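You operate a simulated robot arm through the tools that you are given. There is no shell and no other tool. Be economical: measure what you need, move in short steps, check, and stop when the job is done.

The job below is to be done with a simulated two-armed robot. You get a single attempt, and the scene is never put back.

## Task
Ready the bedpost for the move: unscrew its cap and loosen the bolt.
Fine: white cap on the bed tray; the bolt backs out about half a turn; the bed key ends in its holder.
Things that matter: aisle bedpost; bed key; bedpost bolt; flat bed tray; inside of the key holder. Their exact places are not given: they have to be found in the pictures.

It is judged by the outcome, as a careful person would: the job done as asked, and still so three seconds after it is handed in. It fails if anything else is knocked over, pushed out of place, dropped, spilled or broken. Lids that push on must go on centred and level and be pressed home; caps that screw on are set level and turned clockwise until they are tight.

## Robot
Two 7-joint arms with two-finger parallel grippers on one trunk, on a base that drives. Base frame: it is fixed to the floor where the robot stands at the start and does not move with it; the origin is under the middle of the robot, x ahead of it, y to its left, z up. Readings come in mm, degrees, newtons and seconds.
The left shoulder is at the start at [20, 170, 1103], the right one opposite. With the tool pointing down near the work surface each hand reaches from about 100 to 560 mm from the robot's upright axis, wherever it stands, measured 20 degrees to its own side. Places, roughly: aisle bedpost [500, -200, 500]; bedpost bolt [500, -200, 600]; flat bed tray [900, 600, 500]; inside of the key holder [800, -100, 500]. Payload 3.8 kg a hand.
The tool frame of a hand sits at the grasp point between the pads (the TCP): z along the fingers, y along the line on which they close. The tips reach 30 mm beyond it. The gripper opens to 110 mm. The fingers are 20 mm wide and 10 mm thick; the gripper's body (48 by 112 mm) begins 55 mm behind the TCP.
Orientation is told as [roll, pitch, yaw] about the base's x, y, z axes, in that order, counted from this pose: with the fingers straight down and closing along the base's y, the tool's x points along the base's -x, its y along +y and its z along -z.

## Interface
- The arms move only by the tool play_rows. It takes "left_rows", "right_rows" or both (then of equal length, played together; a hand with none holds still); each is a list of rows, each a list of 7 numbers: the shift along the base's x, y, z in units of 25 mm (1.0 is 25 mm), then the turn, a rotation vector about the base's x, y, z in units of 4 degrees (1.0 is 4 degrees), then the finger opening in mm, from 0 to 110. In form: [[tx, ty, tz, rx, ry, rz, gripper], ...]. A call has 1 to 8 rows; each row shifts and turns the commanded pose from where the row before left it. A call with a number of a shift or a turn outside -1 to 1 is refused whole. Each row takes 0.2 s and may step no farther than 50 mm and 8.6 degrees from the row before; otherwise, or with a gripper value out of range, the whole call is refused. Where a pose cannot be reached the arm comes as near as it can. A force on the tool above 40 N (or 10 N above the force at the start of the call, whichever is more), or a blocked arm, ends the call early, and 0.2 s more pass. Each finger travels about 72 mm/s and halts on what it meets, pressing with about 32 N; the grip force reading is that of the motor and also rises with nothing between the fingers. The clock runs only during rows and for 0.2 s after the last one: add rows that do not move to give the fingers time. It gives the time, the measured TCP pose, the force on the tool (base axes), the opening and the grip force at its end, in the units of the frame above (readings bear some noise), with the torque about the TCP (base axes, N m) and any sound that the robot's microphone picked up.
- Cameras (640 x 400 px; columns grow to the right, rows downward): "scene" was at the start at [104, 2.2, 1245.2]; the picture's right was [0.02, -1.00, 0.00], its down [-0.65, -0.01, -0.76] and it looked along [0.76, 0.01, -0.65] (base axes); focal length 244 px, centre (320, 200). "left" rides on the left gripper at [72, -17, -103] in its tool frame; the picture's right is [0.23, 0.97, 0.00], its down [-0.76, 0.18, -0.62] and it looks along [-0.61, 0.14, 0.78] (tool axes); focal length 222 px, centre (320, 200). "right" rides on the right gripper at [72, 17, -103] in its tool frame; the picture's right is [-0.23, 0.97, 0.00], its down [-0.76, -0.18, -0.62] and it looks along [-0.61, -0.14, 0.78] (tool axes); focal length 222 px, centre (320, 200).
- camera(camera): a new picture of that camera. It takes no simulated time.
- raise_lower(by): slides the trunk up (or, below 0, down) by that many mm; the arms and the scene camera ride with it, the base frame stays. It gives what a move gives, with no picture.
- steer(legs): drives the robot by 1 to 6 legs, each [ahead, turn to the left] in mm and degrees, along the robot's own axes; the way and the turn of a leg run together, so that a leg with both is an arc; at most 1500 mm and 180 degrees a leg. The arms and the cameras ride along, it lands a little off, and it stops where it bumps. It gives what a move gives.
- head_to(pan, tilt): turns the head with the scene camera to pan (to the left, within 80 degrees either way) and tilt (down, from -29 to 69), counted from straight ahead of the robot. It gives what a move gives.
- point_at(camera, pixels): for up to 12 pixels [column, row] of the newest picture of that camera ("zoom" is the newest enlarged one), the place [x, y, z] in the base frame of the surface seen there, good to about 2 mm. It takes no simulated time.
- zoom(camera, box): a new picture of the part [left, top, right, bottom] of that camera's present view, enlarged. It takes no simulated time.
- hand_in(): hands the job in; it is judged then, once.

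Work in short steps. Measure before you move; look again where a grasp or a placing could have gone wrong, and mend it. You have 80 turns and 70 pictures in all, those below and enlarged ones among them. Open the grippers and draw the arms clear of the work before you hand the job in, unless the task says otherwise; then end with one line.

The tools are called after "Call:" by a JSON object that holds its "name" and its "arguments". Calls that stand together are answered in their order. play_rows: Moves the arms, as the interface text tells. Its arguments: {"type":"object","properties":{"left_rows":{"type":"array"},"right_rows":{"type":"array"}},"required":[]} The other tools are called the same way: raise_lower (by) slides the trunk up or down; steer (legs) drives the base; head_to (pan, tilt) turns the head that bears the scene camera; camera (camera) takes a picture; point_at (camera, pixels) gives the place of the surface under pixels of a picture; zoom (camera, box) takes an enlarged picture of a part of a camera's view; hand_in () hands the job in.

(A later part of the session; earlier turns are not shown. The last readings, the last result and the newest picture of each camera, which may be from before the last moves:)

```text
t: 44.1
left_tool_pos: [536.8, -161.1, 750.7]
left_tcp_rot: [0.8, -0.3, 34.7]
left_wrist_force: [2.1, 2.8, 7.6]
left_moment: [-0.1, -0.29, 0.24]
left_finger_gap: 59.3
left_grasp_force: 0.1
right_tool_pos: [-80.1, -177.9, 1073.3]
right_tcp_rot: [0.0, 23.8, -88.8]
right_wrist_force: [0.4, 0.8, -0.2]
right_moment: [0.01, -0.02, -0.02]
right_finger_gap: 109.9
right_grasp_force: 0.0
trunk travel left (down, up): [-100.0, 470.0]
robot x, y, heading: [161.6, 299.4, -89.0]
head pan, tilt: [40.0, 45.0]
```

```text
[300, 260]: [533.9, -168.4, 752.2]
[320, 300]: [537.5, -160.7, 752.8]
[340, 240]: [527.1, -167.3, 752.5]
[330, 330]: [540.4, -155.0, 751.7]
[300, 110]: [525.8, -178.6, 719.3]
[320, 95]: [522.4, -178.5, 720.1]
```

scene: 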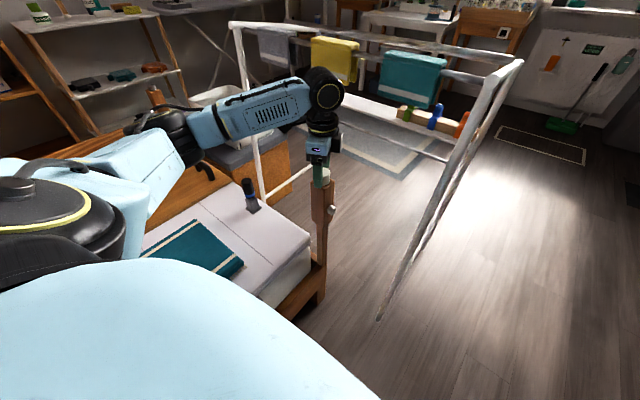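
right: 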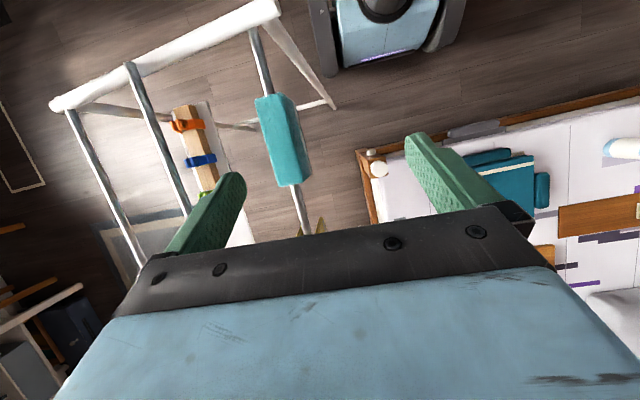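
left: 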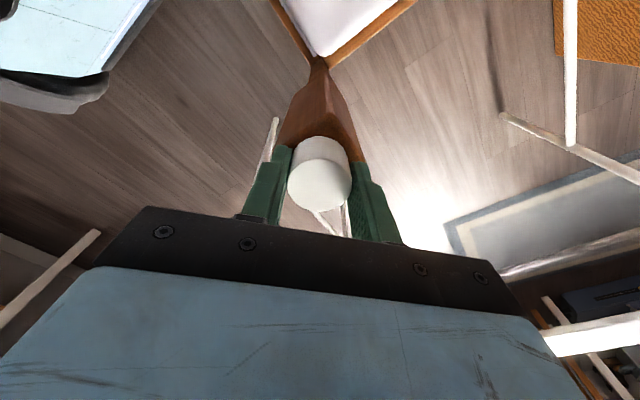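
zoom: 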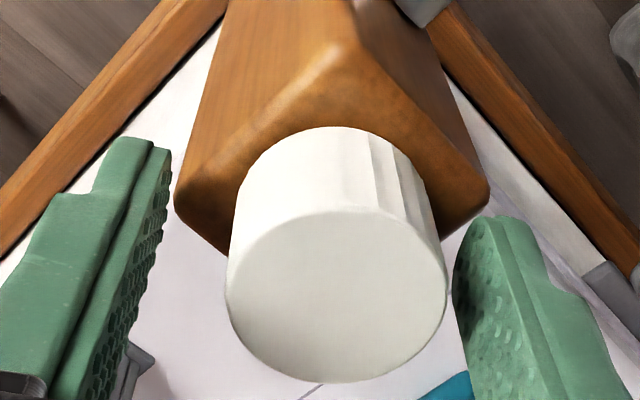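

The cap top rose ~2.3 mm (to 752.3), so it is unscrewing at about 4 mm per turn. I lift a little, turn the open hand back clockwise, then regrip.

Call:
{"name": "play_rows", "arguments": {"left_rows": [[0, 0.1, 0.3, -0.2, 0.07, 0, 70], [0, 0, 0, 0, 0, -1, 70], [0, 0, 0, 0, 0, -1, 70], [0, 0, 0, 0, 0, -1, 70], [0, 0, 0, 0, 0, -1, 70], [0, 0, 0, 0, 0, -1, 70], [0, 0, 0, 0, 0, -1, 70], [0, 0, 0, 0, 0, -1, 70]]}}

Call:
{"name": "play_rows", "arguments": {"left_rows": [[0, 0, 0, 0, 0, -1, 70], [0, 0, 0, 0, 0, -1, 70], [0, 0, 0, 0, 0, -1, 70], [0, 0, 0, 0, 0, -1, 70], [0, 0, 0, 0, 0, -1, 70], [0, 0, 0, 0, 0, -1, 70], [0, 0, 0, 0, 0, -1, 70], [0, 0, 0, 0, 0, -1, 70]]}}

Call:
{"name": "play_rows", "arguments": {"left_rows": [[0, 0, 0, 0, 0, -1, 70], [0, 0, 0, 0, 0, -1, 70], [0, 0, 0, 0, 0, -1, 70], [0, 0, 0, 0, 0, -1, 70], [0, 0, 0, 0, 0, -1, 70], [0, 0, 0, 0, 0, -1, 70], [0, 0, 0, 0, 0, -1, 70], [0, 0, 0, 0, 0, -1, 70]]}}

Call:
{"name": "play_rows", "arguments": {"left_rows": [[0, 0, 0, 0, 0, -1, 70], [0, 0, 0, 0, 0, -1, 70], [0, 0, 0, 0, 0, -1, 70], [0, 0, 0, 0, 0, -1, 70], [0, 0, 0, 0, 0, -1, 70], [0, 0, 0, 0, 0, -1, 70], [0, 0, 0, 0, 0, -1, 70], [0, 0, 0, 0, 0, -1, 70]]}}

Call:
{"name": "play_rows", "arguments": {"left_rows": [[0, 0, 0, 0, 0, -1, 70], [0, 0, 0, 0, 0, -1, 70], [0, 0, 0, 0, 0, -1, 70], [0, 0, 0, 0, 0, -1, 70], [0, 0, 0, 0, 0, -1, 70], [0, 0, 0, 0, 0, -1, 70], [0, 0, 0, 0, 0, -1, 70], [0, 0, 0, 0, 0, -1, 70]]}}

Call:
{"name": "play_rows", "arguments": {"left_rows": [[0, 0, 0, 0, 0, -1, 70], [0, 0, 0, 0, 0, -1, 70], [0, 0, 0, 0, 0, -1, 70], [0, 0, 0, 0, 0, -1, 70], [0, 0, 0, 0, 0, -1, 70], [0, 0, 0, 0, 0, -1, 70], [0, 0, 0, 0, 0, -1, 70], [0, 0, 0, 0, 0, -1, 70]]}}

```text
t: 45.9
left_tool_pos: [537.1, -158.8, 759.3]
left_tcp_rot: [0.5, 0.4, 6.5]
left_wrist_force: [0.3, -0.1, -0.1]
left_moment: [0.04, 0.0, -0.01]
left_finger_gap: 70.0
left_grasp_force: 0.1
right_tool_pos: [-79.4, -179.6, 1071.6]
right_tcp_rot: [0.0, 23.8, -88.8]
right_wrist_force: [0.3, -0.8, -1.0]
right_moment: [0.0, 0.04, 0.0]
right_finger_gap: 109.9
right_grasp_force: 0.1
trunk travel left (down, up): [-100.0, 470.0]
robot x, y, heading: [160.9, 297.2, -88.7]
head pan, tilt: [40.0, 45.0]
```

```text
t: 47.7
left_tool_pos: [536.4, -158.5, 758.9]
left_tcp_rot: [0.5, 0.5, -25.6]
left_wrist_force: [-0.5, -0.4, -0.2]
left_moment: [0.01, -0.01, -0.01]
left_finger_gap: 69.9
left_grasp_force: 0.0
right_tool_pos: [-80.8, -178.6, 1072.6]
right_tcp_rot: [0.1, 23.8, -88.8]
right_wrist_force: [-0.2, 0.2, -0.2]
right_moment: [0.04, 0.0, 0.0]
right_finger_gap: 110.1
right_grasp_force: 0.0
trunk travel left (down, up): [-100.0, 470.0]
robot x, y, heading: [162.5, 297.6, -88.9]
head pan, tilt: [40.0, 45.0]
```

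```text
t: 49.5
left_tool_pos: [536.5, -158.5, 757.0]
left_tcp_rot: [0.5, 0.3, -57.5]
left_wrist_force: [-0.2, -0.2, 0.8]
left_moment: [0.02, -0.02, 0.0]
left_finger_gap: 69.9
left_grasp_force: 0.0
right_tool_pos: [-80.1, -178.9, 1072.6]
right_tcp_rot: [0.0, 23.8, -88.9]
right_wrist_force: [0.3, -0.7, 0.2]
right_moment: [0.01, -0.01, 0.0]
right_finger_gap: 110.0
right_grasp_force: 0.0
trunk travel left (down, up): [-100.0, 470.0]
robot x, y, heading: [163.5, 304.1, -88.7]
head pan, tilt: [40.0, 45.0]
```

```text
t: 51.3
left_tool_pos: [537.7, -160.2, 757.4]
left_tcp_rot: [0.6, 0.3, -89.4]
left_wrist_force: [0.0, 0.3, 0.1]
left_moment: [0.04, -0.01, -0.03]
left_finger_gap: 69.9
left_grasp_force: 0.0
right_tool_pos: [-80.4, -179.5, 1074.2]
right_tcp_rot: [0.1, 23.8, -88.8]
right_wrist_force: [0.8, -0.9, 0.0]
right_moment: [-0.02, 0.01, 0.0]
right_finger_gap: 109.8
right_grasp_force: 0.1
trunk travel left (down, up): [-100.0, 470.0]
robot x, y, heading: [162.4, 298.2, -88.7]
head pan, tilt: [40.0, 45.0]
```

```text
t: 53.1
left_tool_pos: [536.9, -158.1, 758.2]
left_tcp_rot: [0.6, 0.4, -121.5]
left_wrist_force: [-0.2, -0.5, -0.4]
left_moment: [0.01, 0.02, 0.01]
left_finger_gap: 70.1
left_grasp_force: 0.1
right_tool_pos: [-78.8, -178.1, 1073.4]
right_tcp_rot: [0.0, 23.9, -88.8]
right_wrist_force: [-0.1, 0.5, 0.1]
right_moment: [-0.02, -0.01, 0.01]
right_finger_gap: 109.8
right_grasp_force: 0.2
trunk travel left (down, up): [-100.0, 470.0]
robot x, y, heading: [164.7, 296.6, -88.8]
head pan, tilt: [40.0, 45.0]
```

```text
t: 54.9
left_tool_pos: [537.7, -158.8, 758.0]
left_tcp_rot: [0.4, 0.3, -153.6]
left_wrist_force: [-0.3, -0.5, 0.4]
left_moment: [0.0, -0.01, 0.0]
left_finger_gap: 70.1
left_grasp_force: 0.0
right_tool_pos: [-79.8, -178.3, 1072.9]
right_tcp_rot: [-0.1, 23.9, -88.8]
right_wrist_force: [0.9, 0.3, 0.3]
right_moment: [-0.01, -0.02, -0.02]
right_finger_gap: 110.0
right_grasp_force: 0.0
trunk travel left (down, up): [-100.0, 470.0]
robot x, y, heading: [163.5, 297.8, -88.4]
head pan, tilt: [40.0, 45.0]
```

The hand is back at yaw −153.6. I recentre, close again, and carry on turning counter-clockwise with a lift matching the ~4 mm pitch.

Call:
{"name": "play_rows", "arguments": {"left_rows": [[-0.06, 0.04, -0.1, -0.12, -0.09, 0, 60], [0, 0, 0, 0, 0, 0, 40], [0, 0, 0, 0, 0, 0, 30], [0, 0, 0, 0, 0, 0, 30], [0, 0, 0, 0, 0, 1, 30], [0, 0, 0.002, 0, 0, 1, 30], [0, 0, 0.002, 0, 0, 1, 30], [0, 0, 0.002, 0, 0, 1, 30]]}}

Call:
{"name": "play_rows", "arguments": {"left_rows": [[0, 0, 0.002, 0, 0, 1, 30], [0, 0, 0.002, 0, 0, 1, 30], [0, 0, 0.002, 0, 0, 1, 30], [0, 0, 0.002, 0, 0, 1, 30], [0, 0, 0.002, 0, 0, 1, 30], [0, 0, 0.002, 0, 0, 1, 30], [0, 0, 0.002, 0, 0, 1, 30], [0, 0, 0.002, 0, 0, 1, 30]]}}

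```text
t: 56.7
left_tool_pos: [535.3, -158.7, 753.7]
left_tcp_rot: [1.0, 0.4, -137.2]
left_wrist_force: [2.9, -0.8, -0.4]
left_moment: [0.3, 0.37, -0.02]
left_finger_gap: 38.9
left_grasp_force: 32.7
right_tool_pos: [-79.7, -178.9, 1072.8]
right_tcp_rot: [-0.2, 23.7, -88.8]
right_wrist_force: [-0.3, -0.8, 0.0]
right_moment: [-0.02, 0.0, -0.01]
right_finger_gap: 110.0
right_grasp_force: 0.1
trunk travel left (down, up): [-100.0, 470.0]
robot x, y, heading: [165.8, 302.9, -88.6]
head pan, tilt: [40.0, 45.0]
```

```text
t: 58.5
left_tool_pos: [536.1, -157.2, 754.9]
left_tcp_rot: [1.0, 0.5, -105.3]
left_wrist_force: [-0.7, 4.7, -7.0]
left_moment: [0.13, 0.66, 0.0]
left_finger_gap: 38.5
left_grasp_force: 32.0
right_tool_pos: [-80.7, -178.4, 1074.2]
right_tcp_rot: [0.0, 23.8, -88.8]
right_wrist_force: [0.5, 1.3, -0.8]
right_moment: [0.03, 0.03, 0.0]
right_finger_gap: 109.9
right_grasp_force: 0.0
trunk travel left (down, up): [-100.0, 470.0]
robot x, y, heading: [165.7, 298.4, -89.0]
head pan, tilt: [40.0, 45.0]
```

A ~1° tool tilt crept in (my correction had the wrong sign for this yaw). I remove it gradually while turning on.

Call:
{"name": "play_rows", "arguments": {"left_rows": [[0, 0, 0, -0.03, 0.14, 1, 30], [0, 0, 0, -0.025, 0.135, 1, 30], [0, 0, 0.002, 0, 0, 1, 30], [0, 0, 0.002, 0, 0, 1, 30], [0, 0, 0.002, 0, 0, 1, 30], [0, 0, 0.002, 0, 0, 1, 30], [0, 0, 0.002, 0, 0, 1, 30], [0, 0, 0.002, 0, 0, 1, 30]]}}

Call:
{"name": "play_rows", "arguments": {"left_rows": [[0, 0, 0.002, 0, 0, 1, 30], [0, 0, 0.002, 0, 0, 1, 30], [0, 0, 0.002, 0, 0, 1, 30], [0, 0, 0.002, 0, 0, 1, 30], [0, 0, 0.002, 0, 0, 1, 30], [0, 0, 0.002, 0, 0, 1, 30], [0, 0, 0.002, 0, 0, 1, 30], [0, 0, 0.002, 0, 0, 1, 30]]}}

Call:
{"name": "zoom", "arguments": {"camera": "scene", "box": [300, 150, 350, 200]}}

```text
t: 60.3
left_tool_pos: [536.3, -156.8, 757.8]
left_tcp_rot: [-0.1, 0.0, -73.3]
left_wrist_force: [0.5, -0.3, 0.5]
left_moment: [0.0, 0.02, 0.0]
left_finger_gap: 38.2
left_grasp_force: 32.2
right_tool_pos: [-80.1, -179.8, 1073.6]
right_tcp_rot: [0.0, 23.8, -88.8]
right_wrist_force: [-0.9, 0.7, 0.6]
right_moment: [-0.02, 0.01, 0.0]
right_finger_gap: 109.7
right_grasp_force: 0.2
trunk travel left (down, up): [-100.0, 470.0]
robot x, y, heading: [160.2, 299.5, -88.7]
head pan, tilt: [40.0, 45.0]
```

```text
t: 62.1
left_tool_pos: [536.5, -157.6, 758.2]
left_tcp_rot: [0.0, 0.1, -41.2]
left_wrist_force: [-2.9, 1.1, 0.0]
left_moment: [0.08, 0.11, -0.02]
left_finger_gap: 38.0
left_grasp_force: 31.8
right_tool_pos: [-81.6, -177.7, 1072.5]
right_tcp_rot: [0.1, 23.9, -88.7]
right_wrist_force: [-0.2, 0.3, -0.1]
right_moment: [0.02, -0.01, 0.01]
right_finger_gap: 109.9
right_grasp_force: 0.1
trunk travel left (down, up): [-100.0, 470.0]
robot x, y, heading: [162.5, 299.2, -88.9]
head pan, tilt: [40.0, 45.0]
```

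```text
8.00 times, centred on (325, 175) of scene
```

zoom: 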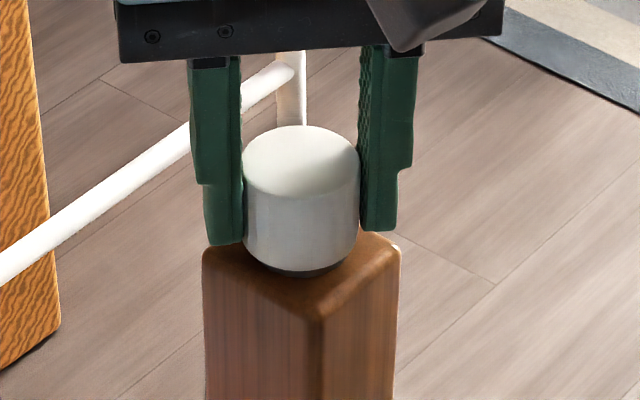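

At yaw −73 the tool jumped up 3 mm and the forces vanished, and a gap is now visible under the cap, so it may be free. I lift gently by 10 mm while watching the force.

Call:
{"name": "play_rows", "arguments": {"left_rows": [[0, 0, 0.05, 0, 0, 0.5, 30], [0, 0, 0.05, 0, 0, 0.5, 30], [0, 0, 0.1, 0, 0, 0.5, 30], [0, 0, 0.1, 0, 0, 0.5, 30], [0, 0, 0.1, 0, 0, 0, 30]]}}

Call:
{"name": "zoom", "arguments": {"camera": "scene", "box": [300, 150, 350, 200]}}

```text
t: 63.3
left_tool_pos: [536.9, -157.9, 767.3]
left_tcp_rot: [0.1, -0.1, -33.4]
left_wrist_force: [-3.7, -0.1, -3.0]
left_moment: [0.05, 0.13, -0.01]
left_finger_gap: 38.2
left_grasp_force: 31.5
right_tool_pos: [-81.2, -179.1, 1072.6]
right_tcp_rot: [0.0, 23.8, -88.9]
right_wrist_force: [-0.6, -0.1, -0.5]
right_moment: [0.01, -0.01, -0.02]
right_finger_gap: 109.9
right_grasp_force: 0.0
trunk travel left (down, up): [-100.0, 470.0]
robot x, y, heading: [167.6, 300.7, -89.0]
head pan, tilt: [40.0, 45.0]
```

```text
8.00 times, centred on (325, 175) of scene
```

zoom: 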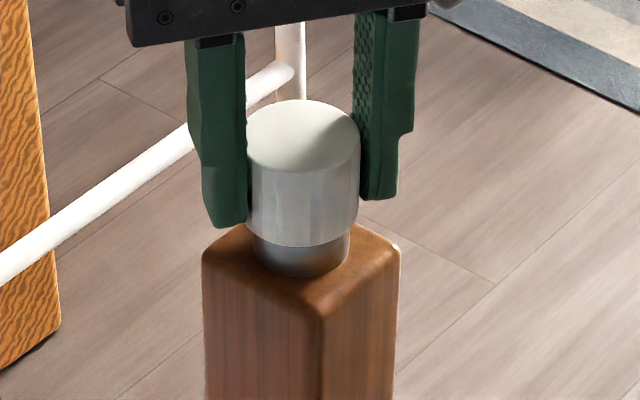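

The cap is off its thread and sliding up the stud. I lift it clear.

Call:
{"name": "play_rows", "arguments": {"left_rows": [[0, 0, 0.3, 0, 0, 0, 30], [0, 0, 0.5, 0, 0, 0, 30], [0, 0, 0.8, 0, 0, 0, 30], [0, 0, 1, 0, 0, 0, 30], [0, 0, 1, 0, 0, 0, 30], [0, 0, 1, 0, 0, 0, 30]]}}

Call:
{"name": "zoom", "arguments": {"camera": "scene", "box": [280, 110, 370, 210]}}

```text
t: 64.7
left_tool_pos: [536.6, -160.1, 882.6]
left_tcp_rot: [0.1, 0.0, -33.3]
left_wrist_force: [0.6, -0.4, 0.1]
left_moment: [0.03, 0.01, 0.01]
left_finger_gap: 38.0
left_grasp_force: 32.1
right_tool_pos: [-81.1, -178.1, 1073.8]
right_tcp_rot: [0.0, 23.7, -88.7]
right_wrist_force: [-0.5, -0.3, -0.3]
right_moment: [-0.01, -0.03, 0.02]
right_finger_gap: 109.9
right_grasp_force: 0.0
trunk travel left (down, up): [-100.0, 470.0]
robot x, y, heading: [162.0, 297.5, -88.5]
head pan, tilt: [40.0, 45.0]
```

```text
4.00 times, centred on (325, 160) of scene
```

zoom: 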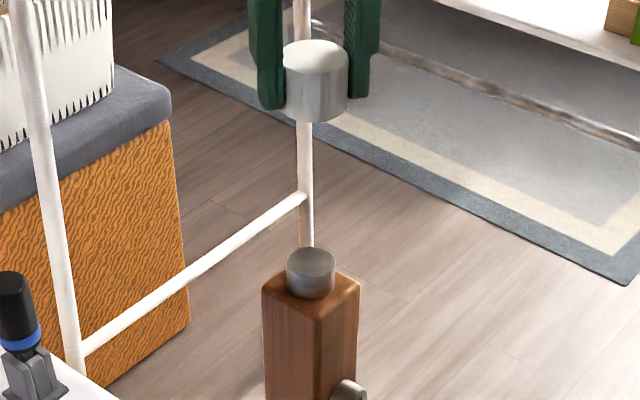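

The cap is off and firmly held, exposing the stud. I back the robot along the bed (with a slight cant to come nearer the bed) to reach the flat tray.

Call:
{"name": "steer", "arguments": {"legs": [[0, -6], [-270, 0], [0, 5]]}}

Call:
{"name": "head_to", "arguments": {"pan": 75, "tilt": 40}}

Call:
{"name": "camera", "arguments": {"camera": "scene"}}

```text
t: 67.7
left_tool_pos: [551.9, 102.9, 882.2]
left_tcp_rot: [0.1, 0.0, -34.1]
left_wrist_force: [0.6, 0.7, -0.7]
left_moment: [-0.03, 0.03, -0.02]
left_finger_gap: 37.9
left_grasp_force: 32.0
right_tool_pos: [-65.1, 93.2, 1073.3]
right_tcp_rot: [-0.1, 23.8, -89.8]
right_wrist_force: [-0.1, -0.2, -0.2]
right_moment: [-0.02, 0.0, 0.0]
right_finger_gap: 109.9
right_grasp_force: 0.0
trunk travel left (down, up): [-100.0, 470.0]
robot x, y, heading: [187.5, 566.8, -89.7]
head pan, tilt: [40.0, 45.0]
```

```text
t: 68.7
left_tool_pos: [552.5, 103.0, 882.7]
left_tcp_rot: [0.0, 0.1, -34.2]
left_wrist_force: [0.3, 0.4, 0.4]
left_moment: [0.0, 0.03, 0.01]
left_finger_gap: 37.4
left_grasp_force: 31.8
right_tool_pos: [-64.7, 93.2, 1072.7]
right_tcp_rot: [0.0, 23.8, -89.8]
right_wrist_force: [0.0, -0.1, -0.9]
right_moment: [0.02, 0.01, 0.01]
right_finger_gap: 110.0
right_grasp_force: 0.0
trunk travel left (down, up): [-100.0, 470.0]
robot x, y, heading: [186.2, 567.9, -89.8]
head pan, tilt: [75.0, 40.0]
```

```text
40 pictures are left
```

scene: 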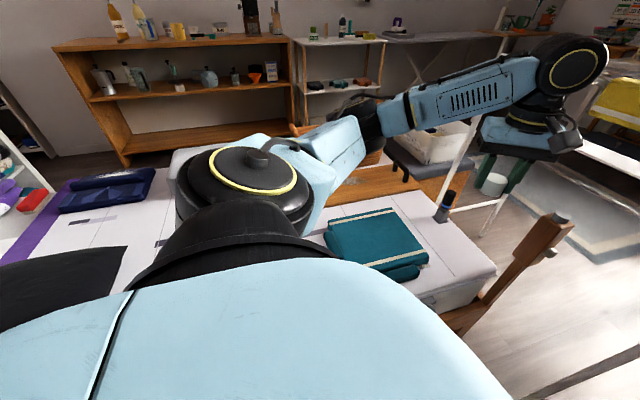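

The left shoulder hides the tray, but its place is known (x 820–920, y 450–800, z 505). I carry the cap toward (850,505) at height 880.

Call:
{"name": "play_rows", "arguments": {"left_rows": [[0.74, 1, 0, 0, 0, 0, 30], [0.74, 1, 0, 0, 0, 0, 30], [0.74, 1, 0, 0, 0, 0, 30], [0.74, 1, 0, 0, 0, 0, 30], [0.74, 1, 0, 0, 0, 0, 30], [0.74, 1, 0, 0, 0, 0, 30], [0.74, 1, 0, 0, 0, 0, 30], [0.74, 1, 0, 0, 0, 0, 30]]}}

Call:
{"name": "play_rows", "arguments": {"left_rows": [[0.74, 1, 0, 0, 0, 0, 30], [0.74, 1, 0, 0, 0, 0, 30], [0.74, 1, 0, 0, 0, 0, 30], [0.74, 1, 0, 0, 0, 0, 30], [0.74, 1, 0, 0, 0, 0, 30], [0.74, 1, 0, 0, 0, 0, 30], [0.74, 1, 0, 0, 0, 0, 30], [0.74, 1, 0, 0, 0, 0, 30]]}}

Call:
{"name": "camera", "arguments": {"camera": "scene"}}

Call:
{"name": "camera", "arguments": {"camera": "left"}}

```text
t: 70.5
left_tool_pos: [699.7, 303.3, 882.4]
left_tcp_rot: [0.0, -0.1, -34.3]
left_wrist_force: [0.8, -0.8, -0.5]
left_moment: [-0.01, 0.0, 0.02]
left_finger_gap: 37.6
left_grasp_force: 31.8
right_tool_pos: [-65.7, 93.4, 1073.2]
right_tcp_rot: [-0.1, 23.8, -89.7]
right_wrist_force: [0.3, -0.1, -1.2]
right_moment: [-0.01, 0.02, 0.01]
right_finger_gap: 110.0
right_grasp_force: 0.1
trunk travel left (down, up): [-100.0, 470.0]
robot x, y, heading: [185.7, 569.2, -89.9]
head pan, tilt: [75.0, 40.0]
```

```text
t: 72.3
left_tool_pos: [847.3, 504.5, 882.2]
left_tcp_rot: [0.1, 0.0, -34.2]
left_wrist_force: [-1.0, -0.2, -0.2]
left_moment: [0.04, 0.03, 0.06]
left_finger_gap: 37.7
left_grasp_force: 32.1
right_tool_pos: [-65.7, 93.9, 1074.1]
right_tcp_rot: [0.0, 23.8, -89.8]
right_wrist_force: [0.5, -0.1, 0.1]
right_moment: [0.02, 0.04, 0.03]
right_finger_gap: 110.1
right_grasp_force: 0.1
trunk travel left (down, up): [-100.0, 470.0]
robot x, y, heading: [186.2, 562.3, -89.6]
head pan, tilt: [75.0, 40.0]
```

```text
39 pictures are left
```

scene: 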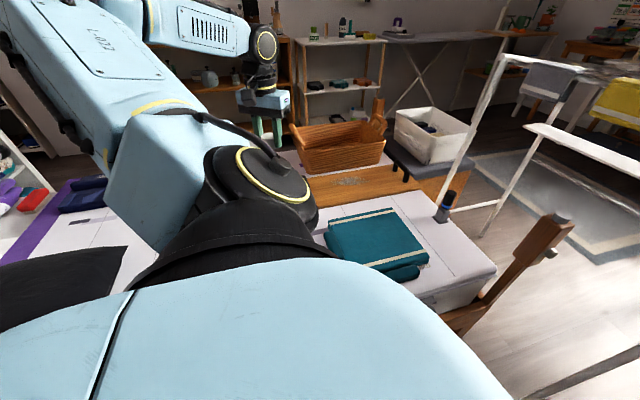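

```text
38 pictures are left
```

left: 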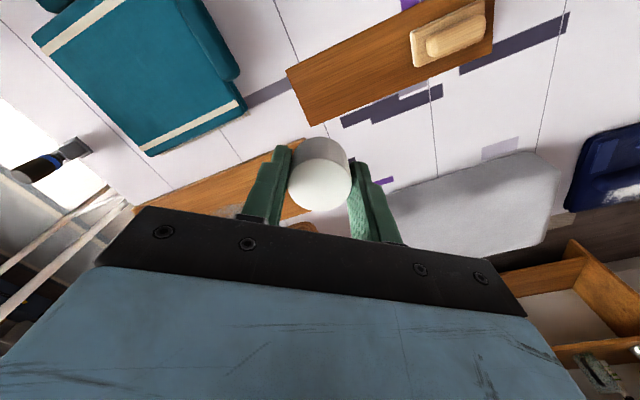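

The flat board with the brush is seen at the top (290–495, 0–125). I measure its edges and free area.

Call:
{"name": "point_at", "arguments": {"camera": "left", "pixels": [[290, 72], [308, 123], [340, 90], [380, 70], [400, 85], [412, 60], [490, 45], [430, 10], [418, 30], [330, 145], [370, 30], [200, 195]]}}

Call:
{"name": "zoom", "arguments": {"camera": "left", "box": [270, 0, 510, 150]}}

```text
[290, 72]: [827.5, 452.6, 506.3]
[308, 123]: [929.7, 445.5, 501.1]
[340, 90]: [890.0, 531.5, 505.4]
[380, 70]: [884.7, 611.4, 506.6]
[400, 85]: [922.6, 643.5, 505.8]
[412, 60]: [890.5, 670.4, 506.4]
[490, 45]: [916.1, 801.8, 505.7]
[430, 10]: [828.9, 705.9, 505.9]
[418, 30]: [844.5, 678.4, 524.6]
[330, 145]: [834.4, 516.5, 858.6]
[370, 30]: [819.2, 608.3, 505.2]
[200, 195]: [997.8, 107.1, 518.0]
```

```text
2.67 times, centred on (390, 75) of left
```

zoom: 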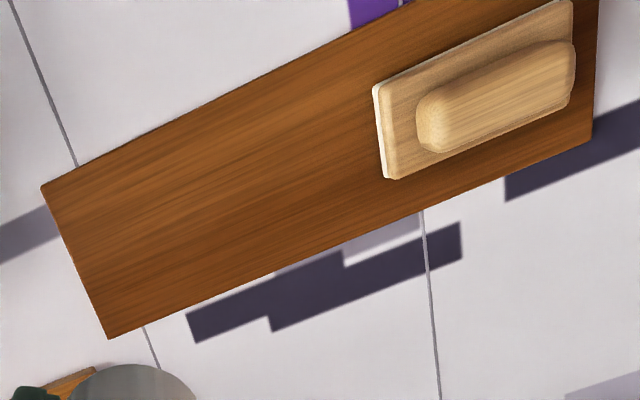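

The flat tray spans x 819–928, y 450–803 at z 506, with the brush from y≈665. I lower the cap over the free part at about (862,545).

Call:
{"name": "play_rows", "arguments": {"left_rows": [[0.075, 0.2, -1, 0, 0, 0, 30], [0.075, 0.2, -1, 0, 0, 0, 30], [0.075, 0.2, -1, 0, 0, 0, 30], [0.075, 0.2, -1, 0, 0, 0, 30], [0.075, 0.2, -1, 0, 0, 0, 30], [0.075, 0.2, -1, 0, 0, 0, 30], [0.075, 0.2, -1, 0, 0, 0, 30], [0.075, 0.2, -1, 0, 0, 0, 30]]}}

Call:
{"name": "play_rows", "arguments": {"left_rows": [[0, 0, -1, 0, 0, 0, 30], [0, 0, -1, 0, 0, 0, 30], [0, 0, -1, 0, 0, 0, 30], [0, 0, -1, 0, 0, 0, 30], [0, 0, -0.8, 0, 0, 0, 30]]}}

Call:
{"name": "camera", "arguments": {"camera": "left"}}

```text
t: 74.1
left_tool_pos: [861.3, 542.6, 682.7]
left_tcp_rot: [0.0, -0.1, -34.3]
left_wrist_force: [0.0, 0.0, -0.2]
left_moment: [0.02, 0.0, -0.01]
left_finger_gap: 37.7
left_grasp_force: 32.0
right_tool_pos: [-66.1, 94.0, 1071.9]
right_tcp_rot: [-0.2, 23.8, -89.7]
right_wrist_force: [-0.2, -0.4, 0.2]
right_moment: [-0.01, -0.04, -0.03]
right_finger_gap: 110.1
right_grasp_force: 0.0
trunk travel left (down, up): [-100.0, 470.0]
robot x, y, heading: [182.1, 567.2, -89.5]
head pan, tilt: [75.0, 40.0]
```

```text
t: 75.3
left_tool_pos: [861.3, 544.2, 562.5]
left_tcp_rot: [0.1, 0.1, -34.3]
left_wrist_force: [-0.7, 0.8, 0.8]
left_moment: [-0.03, 0.0, -0.01]
left_finger_gap: 37.6
left_grasp_force: 32.3
right_tool_pos: [-65.0, 93.7, 1073.7]
right_tcp_rot: [0.0, 23.7, -89.8]
right_wrist_force: [0.3, -0.7, -0.2]
right_moment: [0.0, 0.02, 0.02]
right_finger_gap: 110.1
right_grasp_force: 0.2
trunk travel left (down, up): [-100.0, 470.0]
robot x, y, heading: [183.9, 566.9, -89.8]
head pan, tilt: [75.0, 40.0]
```

```text
36 pictures are left
```

left: 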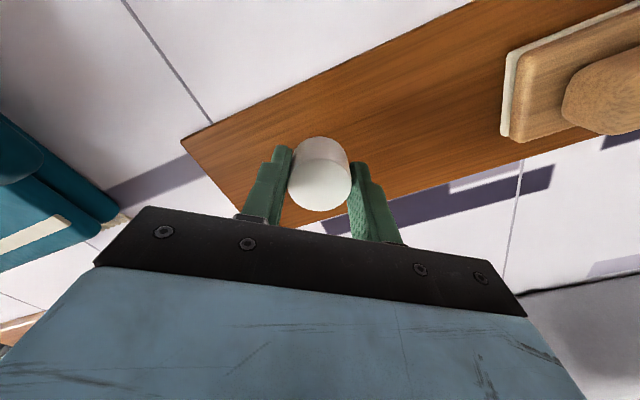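

The cap hovers over the board. I go down the last ~22 mm in small steps watching the force.

Call:
{"name": "play_rows", "arguments": {"left_rows": [[0, 0, -0.4, 0, 0, 0, 30], [0, 0, -0.3, 0, 0, 0, 30], [0, 0, -0.06, 0, 0, 0, 30], [0, 0, -0.04, 0, 0, 0, 30], [0, 0, 0, 0, 0, 0, 30]]}}

Call:
{"name": "zoom", "arguments": {"camera": "left", "box": [250, 110, 390, 230]}}

```text
t: 76.5
left_tool_pos: [862.2, 543.0, 543.0]
left_tcp_rot: [0.1, 0.0, -34.1]
left_wrist_force: [-0.4, -0.1, -0.4]
left_moment: [0.02, 0.01, 0.01]
left_finger_gap: 37.9
left_grasp_force: 31.8
right_tool_pos: [-65.8, 94.4, 1072.1]
right_tcp_rot: [0.0, 23.8, -89.7]
right_wrist_force: [-0.1, -0.3, -0.7]
right_moment: [-0.01, -0.01, 0.0]
right_finger_gap: 109.9
right_grasp_force: 0.1
trunk travel left (down, up): [-100.0, 470.0]
robot x, y, heading: [186.3, 564.3, -89.6]
head pan, tilt: [75.0, 40.0]
```

```text
3.33 times, centred on (320, 170) of left
```

zoom: 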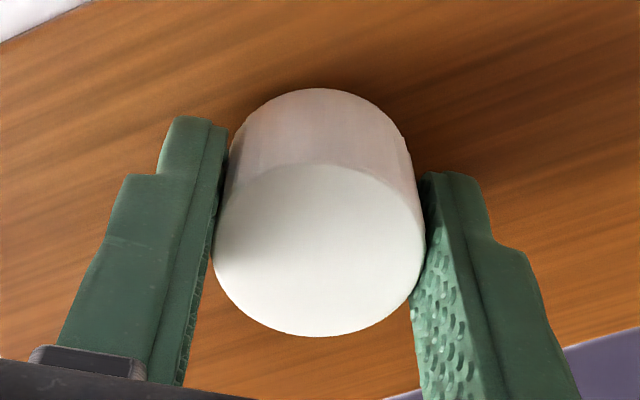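

Call:
{"name": "point_at", "arguments": {"camera": "zoom", "pixels": [[320, 220], [320, 260], [318, 95], [318, 75]]}}

Call:
{"name": "play_rows", "arguments": {"left_rows": [[0, 0, -0.04, 0, 0, 0, 30], [0, 0, -0.04, 0, 0, 0, 30], [0, 0, 0, 0, 0, 0, 30]]}}

```text
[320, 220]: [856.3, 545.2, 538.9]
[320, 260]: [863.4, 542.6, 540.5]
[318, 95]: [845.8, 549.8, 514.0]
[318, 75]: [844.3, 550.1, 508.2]
```

```text
t: 77.3
left_tool_pos: [862.3, 543.1, 541.2]
left_tcp_rot: [0.1, 0.0, -34.2]
left_wrist_force: [-0.1, -1.4, 0.0]
left_moment: [0.03, 0.01, 0.01]
left_finger_gap: 37.8
left_grasp_force: 32.0
right_tool_pos: [-65.9, 93.3, 1073.7]
right_tcp_rot: [-0.1, 23.8, -89.7]
right_wrist_force: [-0.9, -0.3, -0.2]
right_moment: [0.0, 0.02, 0.02]
right_finger_gap: 109.9
right_grasp_force: 0.1
trunk travel left (down, up): [-100.0, 470.0]
robot x, y, heading: [186.6, 567.6, -89.8]
head pan, tilt: [75.0, 40.0]
```

The cap's top is about z 538, so its bottom is practically on the board. I go 1 mm more, release, and rise.

Call:
{"name": "play_rows", "arguments": {"left_rows": [[0, 0, -0.04, 0, 0, 0, 30], [0, 0, -0.02, 0, 0, 0, 30], [0, 0, 0, 0, 0, 0, 45], [0, 0, 0, 0, 0, 0, 70], [0, 0, 0, 0, 0, 0, 70], [0, 0, 0.5, 0, 0, 0, 70], [0, 0, 1, 0, 0, 0, 70], [0, 0, 1, 0, 0, 0, 70]]}}

Call:
{"name": "camera", "arguments": {"camera": "left"}}

```text
t: 79.1
left_tool_pos: [859.6, 543.2, 602.3]
left_tcp_rot: [0.1, 0.0, -34.2]
left_wrist_force: [0.0, -0.9, 0.7]
left_moment: [-0.01, 0.03, 0.02]
left_finger_gap: 70.1
left_grasp_force: 0.0
right_tool_pos: [-66.0, 93.5, 1073.9]
right_tcp_rot: [0.0, 23.7, -89.8]
right_wrist_force: [-0.7, 0.5, 0.6]
right_moment: [0.0, -0.01, -0.02]
right_finger_gap: 109.8
right_grasp_force: 0.1
trunk travel left (down, up): [-100.0, 470.0]
robot x, y, heading: [184.3, 568.3, -89.7]
head pan, tilt: [75.0, 40.0]
```

```text
34 pictures are left
```

left: 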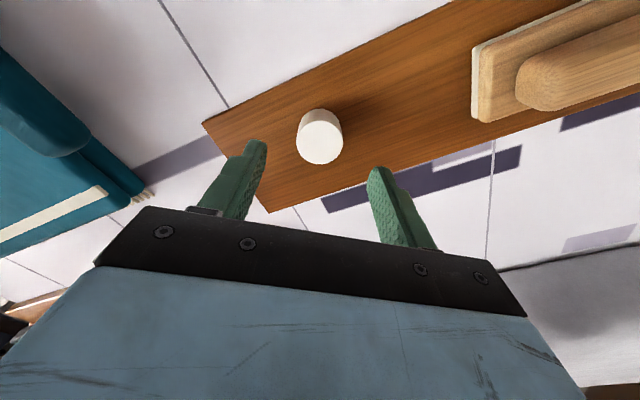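

The cap stands upright on the flat tray. I raise the trunk, drive forward along the bed toward the key, and turn the hand clockwise on the way.

Call:
{"name": "raise_lower", "arguments": {"by": 200}}

Call:
{"name": "steer", "arguments": {"legs": [[480, 0]]}}

Call:
{"name": "play_rows", "arguments": {"left_rows": [[-0.35, -0.6, 0, 0, 0, -1, 80], [-0.35, -0.6, 0, 0, 0, -1, 80], [-0.35, -0.6, 0, 0, 0, -1, 80], [-0.35, -0.6, 0, 0, 0, -1, 80], [-0.35, -0.6, 0, 0, 0, -1, 80], [-0.35, -0.6, 0, 0, 0, -1, 80], [-0.35, -0.6, 0, 0, 0, -1, 80], [-0.35, -0.6, 0, 0, 0, -1, 80]]}}

Call:
{"name": "play_rows", "arguments": {"left_rows": [[0, 0, 0, 0, 0, -1, 80], [0, 0, 0, 0, 0, -1, 80], [0, 0, 0, 0, 0, -1, 80], [0, 0, 0, 0, 0, -1, 80], [0, 0, 0, 0, 0, -1, 80], [0, 0, 0, 0, 0, -1, 80], [0, 0, 0, 0, 0, -1, 80], [0, 0, 0, 0, 0, -1, 80]]}}

Call:
{"name": "camera", "arguments": {"camera": "left"}}

Call:
{"name": "camera", "arguments": {"camera": "scene"}}

```text
t: 81.2
left_tool_pos: [861.1, 543.3, 800.8]
left_tcp_rot: [0.0, 0.0, -34.2]
left_wrist_force: [0.4, 0.6, -0.2]
left_moment: [-0.01, 0.0, 0.01]
left_finger_gap: 69.9
left_grasp_force: 0.0
right_tool_pos: [-65.6, 93.8, 1272.7]
right_tcp_rot: [0.1, 23.8, -89.7]
right_wrist_force: [0.1, -0.4, 0.5]
right_moment: [0.05, 0.0, -0.03]
right_finger_gap: 109.9
right_grasp_force: 0.0
trunk travel left (down, up): [-300.0, 270.0]
robot x, y, heading: [185.9, 567.0, -89.6]
head pan, tilt: [75.0, 40.0]
```

```text
t: 84.1
left_tool_pos: [864.2, 70.5, 802.4]
left_tcp_rot: [0.0, 0.1, -34.0]
left_wrist_force: [-0.1, -0.7, 0.8]
left_moment: [0.02, 0.02, 0.03]
left_finger_gap: 70.0
left_grasp_force: 0.1
right_tool_pos: [-61.2, -382.3, 1272.9]
right_tcp_rot: [-0.1, 23.8, -89.5]
right_wrist_force: [-0.2, -0.5, 0.5]
right_moment: [0.03, 0.0, 0.01]
right_finger_gap: 109.8
right_grasp_force: 0.0
trunk travel left (down, up): [-300.0, 270.0]
robot x, y, heading: [189.6, 91.2, -89.6]
head pan, tilt: [75.0, 40.0]
```

```text
t: 85.9
left_tool_pos: [793.2, -48.7, 801.2]
left_tcp_rot: [0.0, 0.0, -66.0]
left_wrist_force: [0.4, 0.3, 0.8]
left_moment: [-0.03, -0.03, 0.02]
left_finger_gap: 79.9
left_grasp_force: 0.0
right_tool_pos: [-60.7, -382.5, 1272.5]
right_tcp_rot: [0.0, 23.8, -89.4]
right_wrist_force: [0.1, -0.3, -0.5]
right_moment: [0.0, 0.02, 0.0]
right_finger_gap: 110.1
right_grasp_force: 0.0
trunk travel left (down, up): [-300.0, 270.0]
robot x, y, heading: [190.7, 92.9, -89.4]
head pan, tilt: [75.0, 40.0]
```

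```text
t: 87.7
left_tool_pos: [794.7, -48.5, 801.8]
left_tcp_rot: [0.1, 0.0, -98.1]
left_wrist_force: [0.5, 0.1, 0.8]
left_moment: [-0.02, 0.0, 0.0]
left_finger_gap: 80.1
left_grasp_force: 0.1
right_tool_pos: [-60.4, -383.0, 1273.2]
right_tcp_rot: [0.0, 23.8, -89.5]
right_wrist_force: [0.2, -0.5, 0.4]
right_moment: [0.01, -0.03, -0.02]
right_finger_gap: 110.3
right_grasp_force: 0.0
trunk travel left (down, up): [-300.0, 270.0]
robot x, y, heading: [187.8, 92.4, -89.4]
head pan, tilt: [75.0, 40.0]
```

```text
33 pictures are left
```

left: 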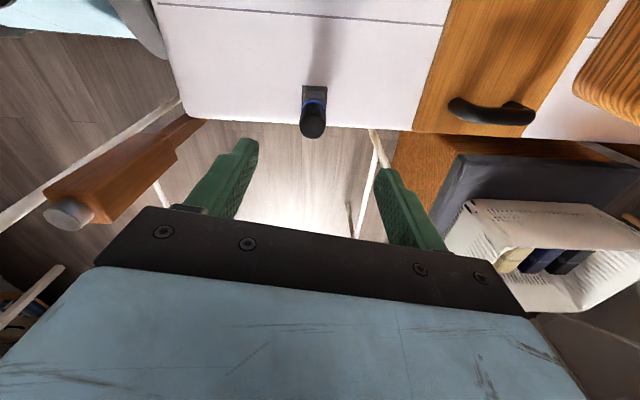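

```text
32 pictures are left
```

scene: 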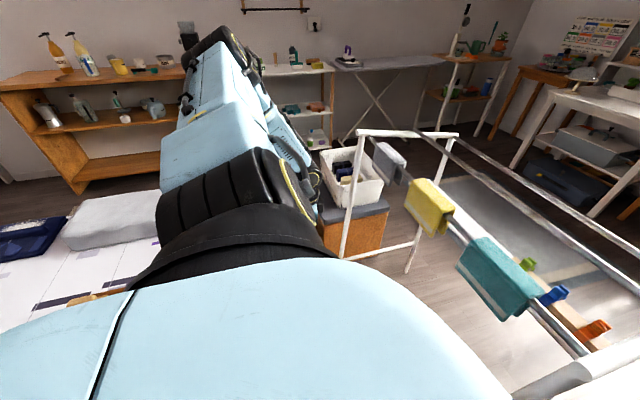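

The key's handle top is at (312,125) in the left camera. I measure it and its holder.

Call:
{"name": "zoom", "arguments": {"camera": "left", "box": [280, 75, 350, 145]}}

Call:
{"name": "point_at", "arguments": {"camera": "left", "pixels": [[312, 128], [305, 125], [320, 125], [312, 118], [312, 135], [312, 108], [313, 101], [303, 88], [326, 88], [303, 98], [326, 98]]}}

```text
5.71 times, centred on (315, 110) of left
```

zoom: 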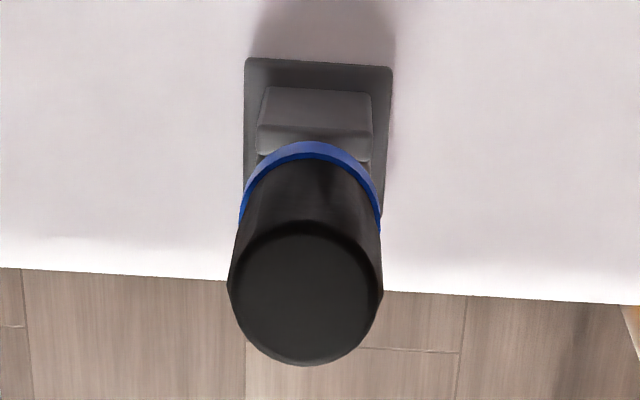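

```text
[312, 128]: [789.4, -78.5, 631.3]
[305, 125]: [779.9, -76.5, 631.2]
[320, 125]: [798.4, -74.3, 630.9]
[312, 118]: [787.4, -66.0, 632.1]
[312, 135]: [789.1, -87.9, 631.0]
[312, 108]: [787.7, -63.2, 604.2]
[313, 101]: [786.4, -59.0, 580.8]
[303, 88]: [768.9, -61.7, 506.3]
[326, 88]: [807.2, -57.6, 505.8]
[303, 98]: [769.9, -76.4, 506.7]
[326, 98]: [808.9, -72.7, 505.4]
```

The handle's top centre is (789,−76) at z 631, with radius ~16.5 and the blue ring at z≈580. I align above it at yaw −150, then lower the trunk 100 mm.

Call:
{"name": "play_rows", "arguments": {"left_rows": [[-0.05, -0.22, 0, 0, 0, -1, 70], [-0.05, -0.22, 0, 0, 0, -1, 70], [-0.05, -0.22, 0, 0, 0, -1, 70], [-0.05, -0.22, 0, 0, 0, -1, 70], [-0.02, -0.22, 0, 0, 0, -1, 70], [0, 0, 0, 0, 0, -1, 70], [0, 0, 0, 0, 0, -1, 70], [0, 0, 0, 0, 0, -1, 70]]}}

Call:
{"name": "play_rows", "arguments": {"left_rows": [[0, 0, 0, 0, 0, -1, 70], [0, 0, 0, 0, 0, -1, 70], [0, 0, 0, 0, 0, -1, 70], [0, 0, 0, 0, 0, -1, 70], [0, 0, 0, 0, 0, -1, 70]]}}

Call:
{"name": "raise_lower", "arguments": {"by": -100}}

Call:
{"name": "camera", "arguments": {"camera": "left"}}

```text
t: 89.5
left_tool_pos: [788.9, -77.0, 801.4]
left_tcp_rot: [0.1, 0.0, -130.1]
left_wrist_force: [-0.1, -0.7, -0.9]
left_moment: [0.0, 0.01, 0.0]
left_finger_gap: 70.1
left_grasp_force: 0.0
right_tool_pos: [-59.9, -381.6, 1273.7]
right_tcp_rot: [0.0, 23.8, -89.5]
right_wrist_force: [0.5, 0.8, 0.0]
right_moment: [0.01, 0.0, 0.01]
right_finger_gap: 110.1
right_grasp_force: 0.1
trunk travel left (down, up): [-300.0, 270.0]
robot x, y, heading: [187.7, 93.8, -89.7]
head pan, tilt: [75.0, 40.0]
```

```text
t: 90.7
left_tool_pos: [788.9, -76.8, 801.6]
left_tcp_rot: [0.1, -0.1, -150.1]
left_wrist_force: [0.4, -0.7, -0.4]
left_moment: [0.0, -0.02, 0.0]
left_finger_gap: 70.0
left_grasp_force: 0.1
right_tool_pos: [-59.9, -382.1, 1272.1]
right_tcp_rot: [0.0, 23.8, -89.4]
right_wrist_force: [-0.3, -0.7, 0.2]
right_moment: [-0.03, 0.01, 0.01]
right_finger_gap: 109.9
right_grasp_force: 0.0
trunk travel left (down, up): [-300.0, 270.0]
robot x, y, heading: [191.3, 91.9, -89.6]
head pan, tilt: [75.0, 40.0]
```

```text
t: 92.0
left_tool_pos: [789.2, -76.3, 701.7]
left_tcp_rot: [0.1, 0.0, -150.0]
left_wrist_force: [0.0, 0.0, -0.1]
left_moment: [0.02, -0.03, -0.02]
left_finger_gap: 69.9
left_grasp_force: 0.0
right_tool_pos: [-61.1, -382.0, 1173.0]
right_tcp_rot: [0.1, 23.8, -89.5]
right_wrist_force: [0.1, 0.0, 0.3]
right_moment: [-0.03, -0.01, -0.03]
right_finger_gap: 110.1
right_grasp_force: 0.0
trunk travel left (down, up): [-200.0, 370.0]
robot x, y, heading: [189.2, 90.7, -89.3]
head pan, tilt: [75.0, 40.0]
```

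```text
30 pictures are left
```

left: 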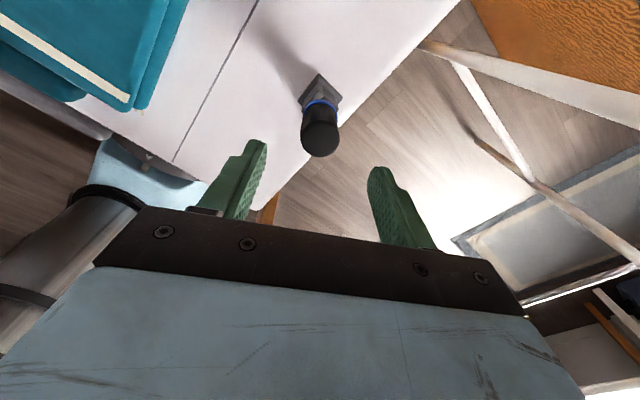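

The handle shows at (320,138), nicely between the fingers. I verify its centre, then descend 85 mm and close gently.

Call:
{"name": "point_at", "arguments": {"camera": "left", "pixels": [[320, 140], [308, 140], [332, 140], [320, 128], [320, 151]]}}

Call:
{"name": "play_rows", "arguments": {"left_rows": [[0, 0, -1, 0, 0, 0, 70], [0, 0, -1, 0, 0, 0, 70], [0, 0, -1, 0, 0, 0, 70], [0, 0, -0.4, 0, 0, 0, 70]]}}

Call:
{"name": "zoom", "arguments": {"camera": "left", "box": [230, 70, 420, 250]}}

```text
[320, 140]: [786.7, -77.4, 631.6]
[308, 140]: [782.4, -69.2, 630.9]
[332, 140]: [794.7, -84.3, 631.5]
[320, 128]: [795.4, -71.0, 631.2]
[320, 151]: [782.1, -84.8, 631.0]
```

```text
t: 93.0
left_tool_pos: [788.2, -76.0, 618.2]
left_tcp_rot: [0.1, 0.0, -150.0]
left_wrist_force: [0.7, 0.5, 0.1]
left_moment: [0.01, 0.0, -0.01]
left_finger_gap: 69.9
left_grasp_force: 0.1
right_tool_pos: [-60.4, -381.9, 1173.7]
right_tcp_rot: [0.0, 23.8, -89.5]
right_wrist_force: [0.1, 0.7, 0.1]
right_moment: [-0.02, -0.01, -0.02]
right_finger_gap: 109.9
right_grasp_force: 0.1
trunk travel left (down, up): [-200.0, 370.0]
robot x, y, heading: [188.9, 90.8, -89.6]
head pan, tilt: [75.0, 40.0]
```

```text
2.22 times, centred on (325, 160) of left
```

zoom: 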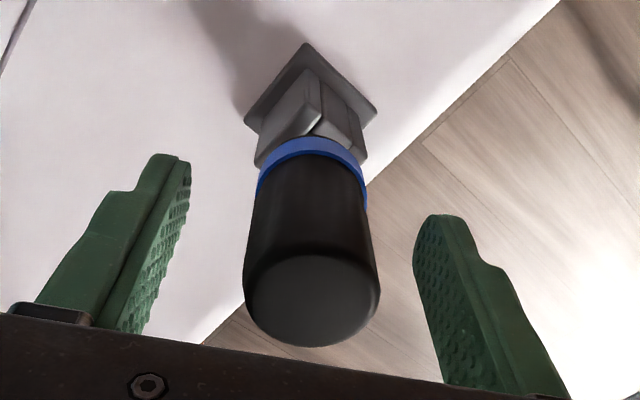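

The fingers straddle the handle. I close on it and read the side force before lifting.

Call:
{"name": "play_rows", "arguments": {"left_rows": [[0, 0, 0, 0, 0, 0, 50], [0, 0, 0, 0, 0, 0, 35], [0, 0, 0, 0, 0, 0, 26], [0, 0, 0, 0, 0, 0, 26], [0, 0, 0, 0, 0, 0, 26]]}}

```text
t: 94.2
left_tool_pos: [787.7, -75.1, 616.8]
left_tcp_rot: [0.1, 0.0, -149.9]
left_wrist_force: [-0.5, 0.3, 0.3]
left_moment: [0.05, 0.05, 0.01]
left_finger_gap: 31.1
left_grasp_force: 32.1
right_tool_pos: [-61.1, -382.5, 1173.6]
right_tcp_rot: [0.0, 23.7, -89.6]
right_wrist_force: [-0.4, 0.6, 0.2]
right_moment: [0.01, 0.02, -0.01]
right_finger_gap: 110.0
right_grasp_force: 0.1
trunk travel left (down, up): [-200.0, 370.0]
robot x, y, heading: [189.9, 91.3, -89.4]
head pan, tilt: [75.0, 40.0]
```

Gripped at gap 31 with no side load. I lift straight up and look at the bit.

Call:
{"name": "play_rows", "arguments": {"left_rows": [[0, 0, 0.3, 0, 0, 0, 26], [0, 0, 0.7, 0, 0, 0, 26], [0, 0, 1, 0, 0, 0, 26], [0, 0, 1, 0, 0, 0, 26], [0, 0, 1, 0, 0, 0, 26], [0, 0, 1, 0, 0, 0, 26]]}}

Call:
{"name": "camera", "arguments": {"camera": "left"}}

Call:
{"name": "zoom", "arguments": {"camera": "left", "box": [260, 60, 400, 200]}}

```text
t: 95.6
left_tool_pos: [788.0, -78.6, 741.0]
left_tcp_rot: [0.0, 0.0, -150.0]
left_wrist_force: [-0.2, -0.7, -2.3]
left_moment: [-0.01, 0.02, 0.02]
left_finger_gap: 31.7
left_grasp_force: 32.0
right_tool_pos: [-61.0, -382.1, 1173.5]
right_tcp_rot: [-0.1, 23.7, -89.6]
right_wrist_force: [0.1, -0.1, -0.5]
right_moment: [0.03, -0.01, -0.01]
right_finger_gap: 110.0
right_grasp_force: 0.0
trunk travel left (down, up): [-200.0, 370.0]
robot x, y, heading: [187.0, 91.2, -89.5]
head pan, tilt: [75.0, 40.0]
```

```text
28 pictures are left
```

left: 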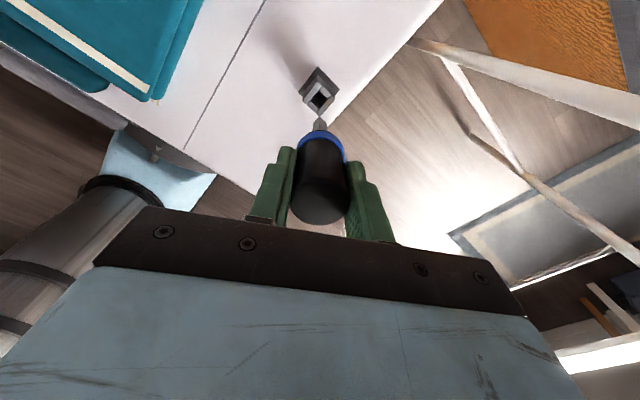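

```text
2.86 times, centred on (330, 130) of left
```

zoom: 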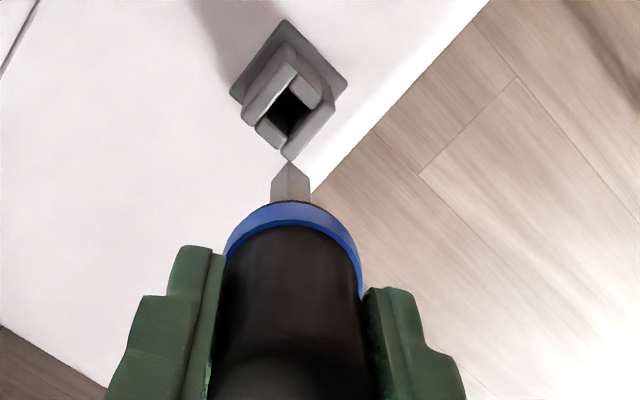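

The bit is a square shank, its tip at zoom (289,165), and the holder is an axis-aligned square socket. I measure the tip and the bit length, and the holder opening.

Call:
{"name": "point_at", "arguments": {"camera": "zoom", "pixels": [[289, 168], [289, 180], [290, 195], [275, 180], [304, 180], [290, 212], [289, 105], [270, 125], [305, 88], [289, 138]]}}

```text
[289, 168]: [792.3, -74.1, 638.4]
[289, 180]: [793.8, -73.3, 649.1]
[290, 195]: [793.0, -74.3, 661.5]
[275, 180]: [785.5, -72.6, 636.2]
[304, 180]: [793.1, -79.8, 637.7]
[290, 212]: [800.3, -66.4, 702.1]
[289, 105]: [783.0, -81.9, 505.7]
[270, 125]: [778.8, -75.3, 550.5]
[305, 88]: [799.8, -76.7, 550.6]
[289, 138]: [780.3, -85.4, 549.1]
```

The tip is about 104 mm beyond the TCP, and the bit is an ~8 mm square aligned with the base axes. I back the robot up to give the arm room, then bring the key round while pitching it toward +x.

Call:
{"name": "steer", "arguments": {"legs": [[-220, 0]]}}

Call:
{"name": "play_rows", "arguments": {"left_rows": [[-1, -0.5, 0, 0, -1, 0, 26], [-1, -0.5, 0, 0, -1, 0, 26], [-1, -0.5, 0, 0, -1, 0, 26], [-1, -0.5, 0, 0, -1, 0, 26], [-1, -0.5, 0, 0, -1, 0, 26], [-1, -0.5, 0, 0, -1, 0, 26], [-1, -0.5, 0, 0, -1, 0, 26], [-1, -0.5, 0, 0, -1, 0, 26]]}}

Call:
{"name": "head_to", "arguments": {"pan": 40, "tilt": 45}}

Call:
{"name": "camera", "arguments": {"camera": "scene"}}

```text
t: 97.3
left_tool_pos: [787.7, 142.4, 741.1]
left_tcp_rot: [0.1, 0.0, -149.9]
left_wrist_force: [0.1, 0.3, -0.1]
left_moment: [-0.01, 0.02, 0.01]
left_finger_gap: 31.6
left_grasp_force: 32.1
right_tool_pos: [-62.1, -161.3, 1174.1]
right_tcp_rot: [0.0, 23.7, -89.6]
right_wrist_force: [0.1, 0.7, 0.1]
right_moment: [-0.03, 0.02, -0.01]
right_finger_gap: 110.0
right_grasp_force: 0.0
trunk travel left (down, up): [-200.0, 370.0]
robot x, y, heading: [186.2, 313.9, -89.2]
head pan, tilt: [75.0, 40.0]
```

```text
t: 99.1
left_tool_pos: [587.9, 41.3, 740.5]
left_tcp_rot: [17.5, 27.4, -145.8]
left_wrist_force: [-0.3, 0.4, -2.1]
left_moment: [0.0, 0.0, 0.01]
left_finger_gap: 31.3
left_grasp_force: 32.3
right_tool_pos: [-62.1, -161.5, 1173.0]
right_tcp_rot: [-0.1, 23.8, -89.5]
right_wrist_force: [-0.2, 0.8, -0.3]
right_moment: [0.0, -0.02, 0.01]
right_finger_gap: 109.7
right_grasp_force: 0.0
trunk travel left (down, up): [-200.0, 370.0]
robot x, y, heading: [187.8, 310.2, -89.8]
head pan, tilt: [75.0, 40.0]
```

```text
t: 100.1
left_tool_pos: [588.8, 42.0, 741.3]
left_tcp_rot: [17.3, 27.3, -145.7]
left_wrist_force: [-0.5, 0.2, -1.2]
left_moment: [0.01, 0.04, -0.02]
left_finger_gap: 31.3
left_grasp_force: 31.7
right_tool_pos: [-62.1, -162.2, 1173.0]
right_tcp_rot: [0.0, 23.8, -89.5]
right_wrist_force: [0.4, -0.6, 0.7]
right_moment: [-0.03, 0.0, 0.0]
right_finger_gap: 109.9
right_grasp_force: 0.0
trunk travel left (down, up): [-200.0, 370.0]
robot x, y, heading: [188.8, 310.0, -89.5]
head pan, tilt: [40.0, 45.0]
```

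```text
26 pictures are left
```

scene: 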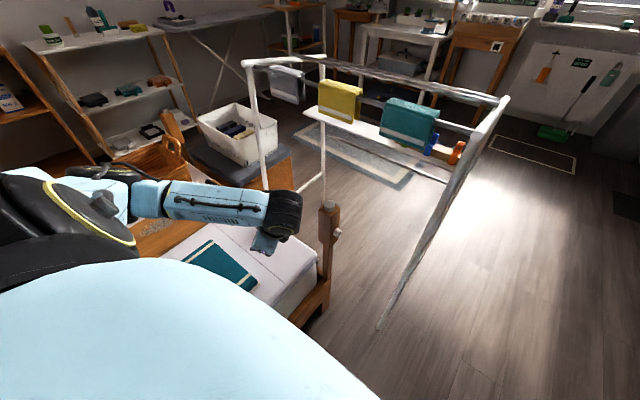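

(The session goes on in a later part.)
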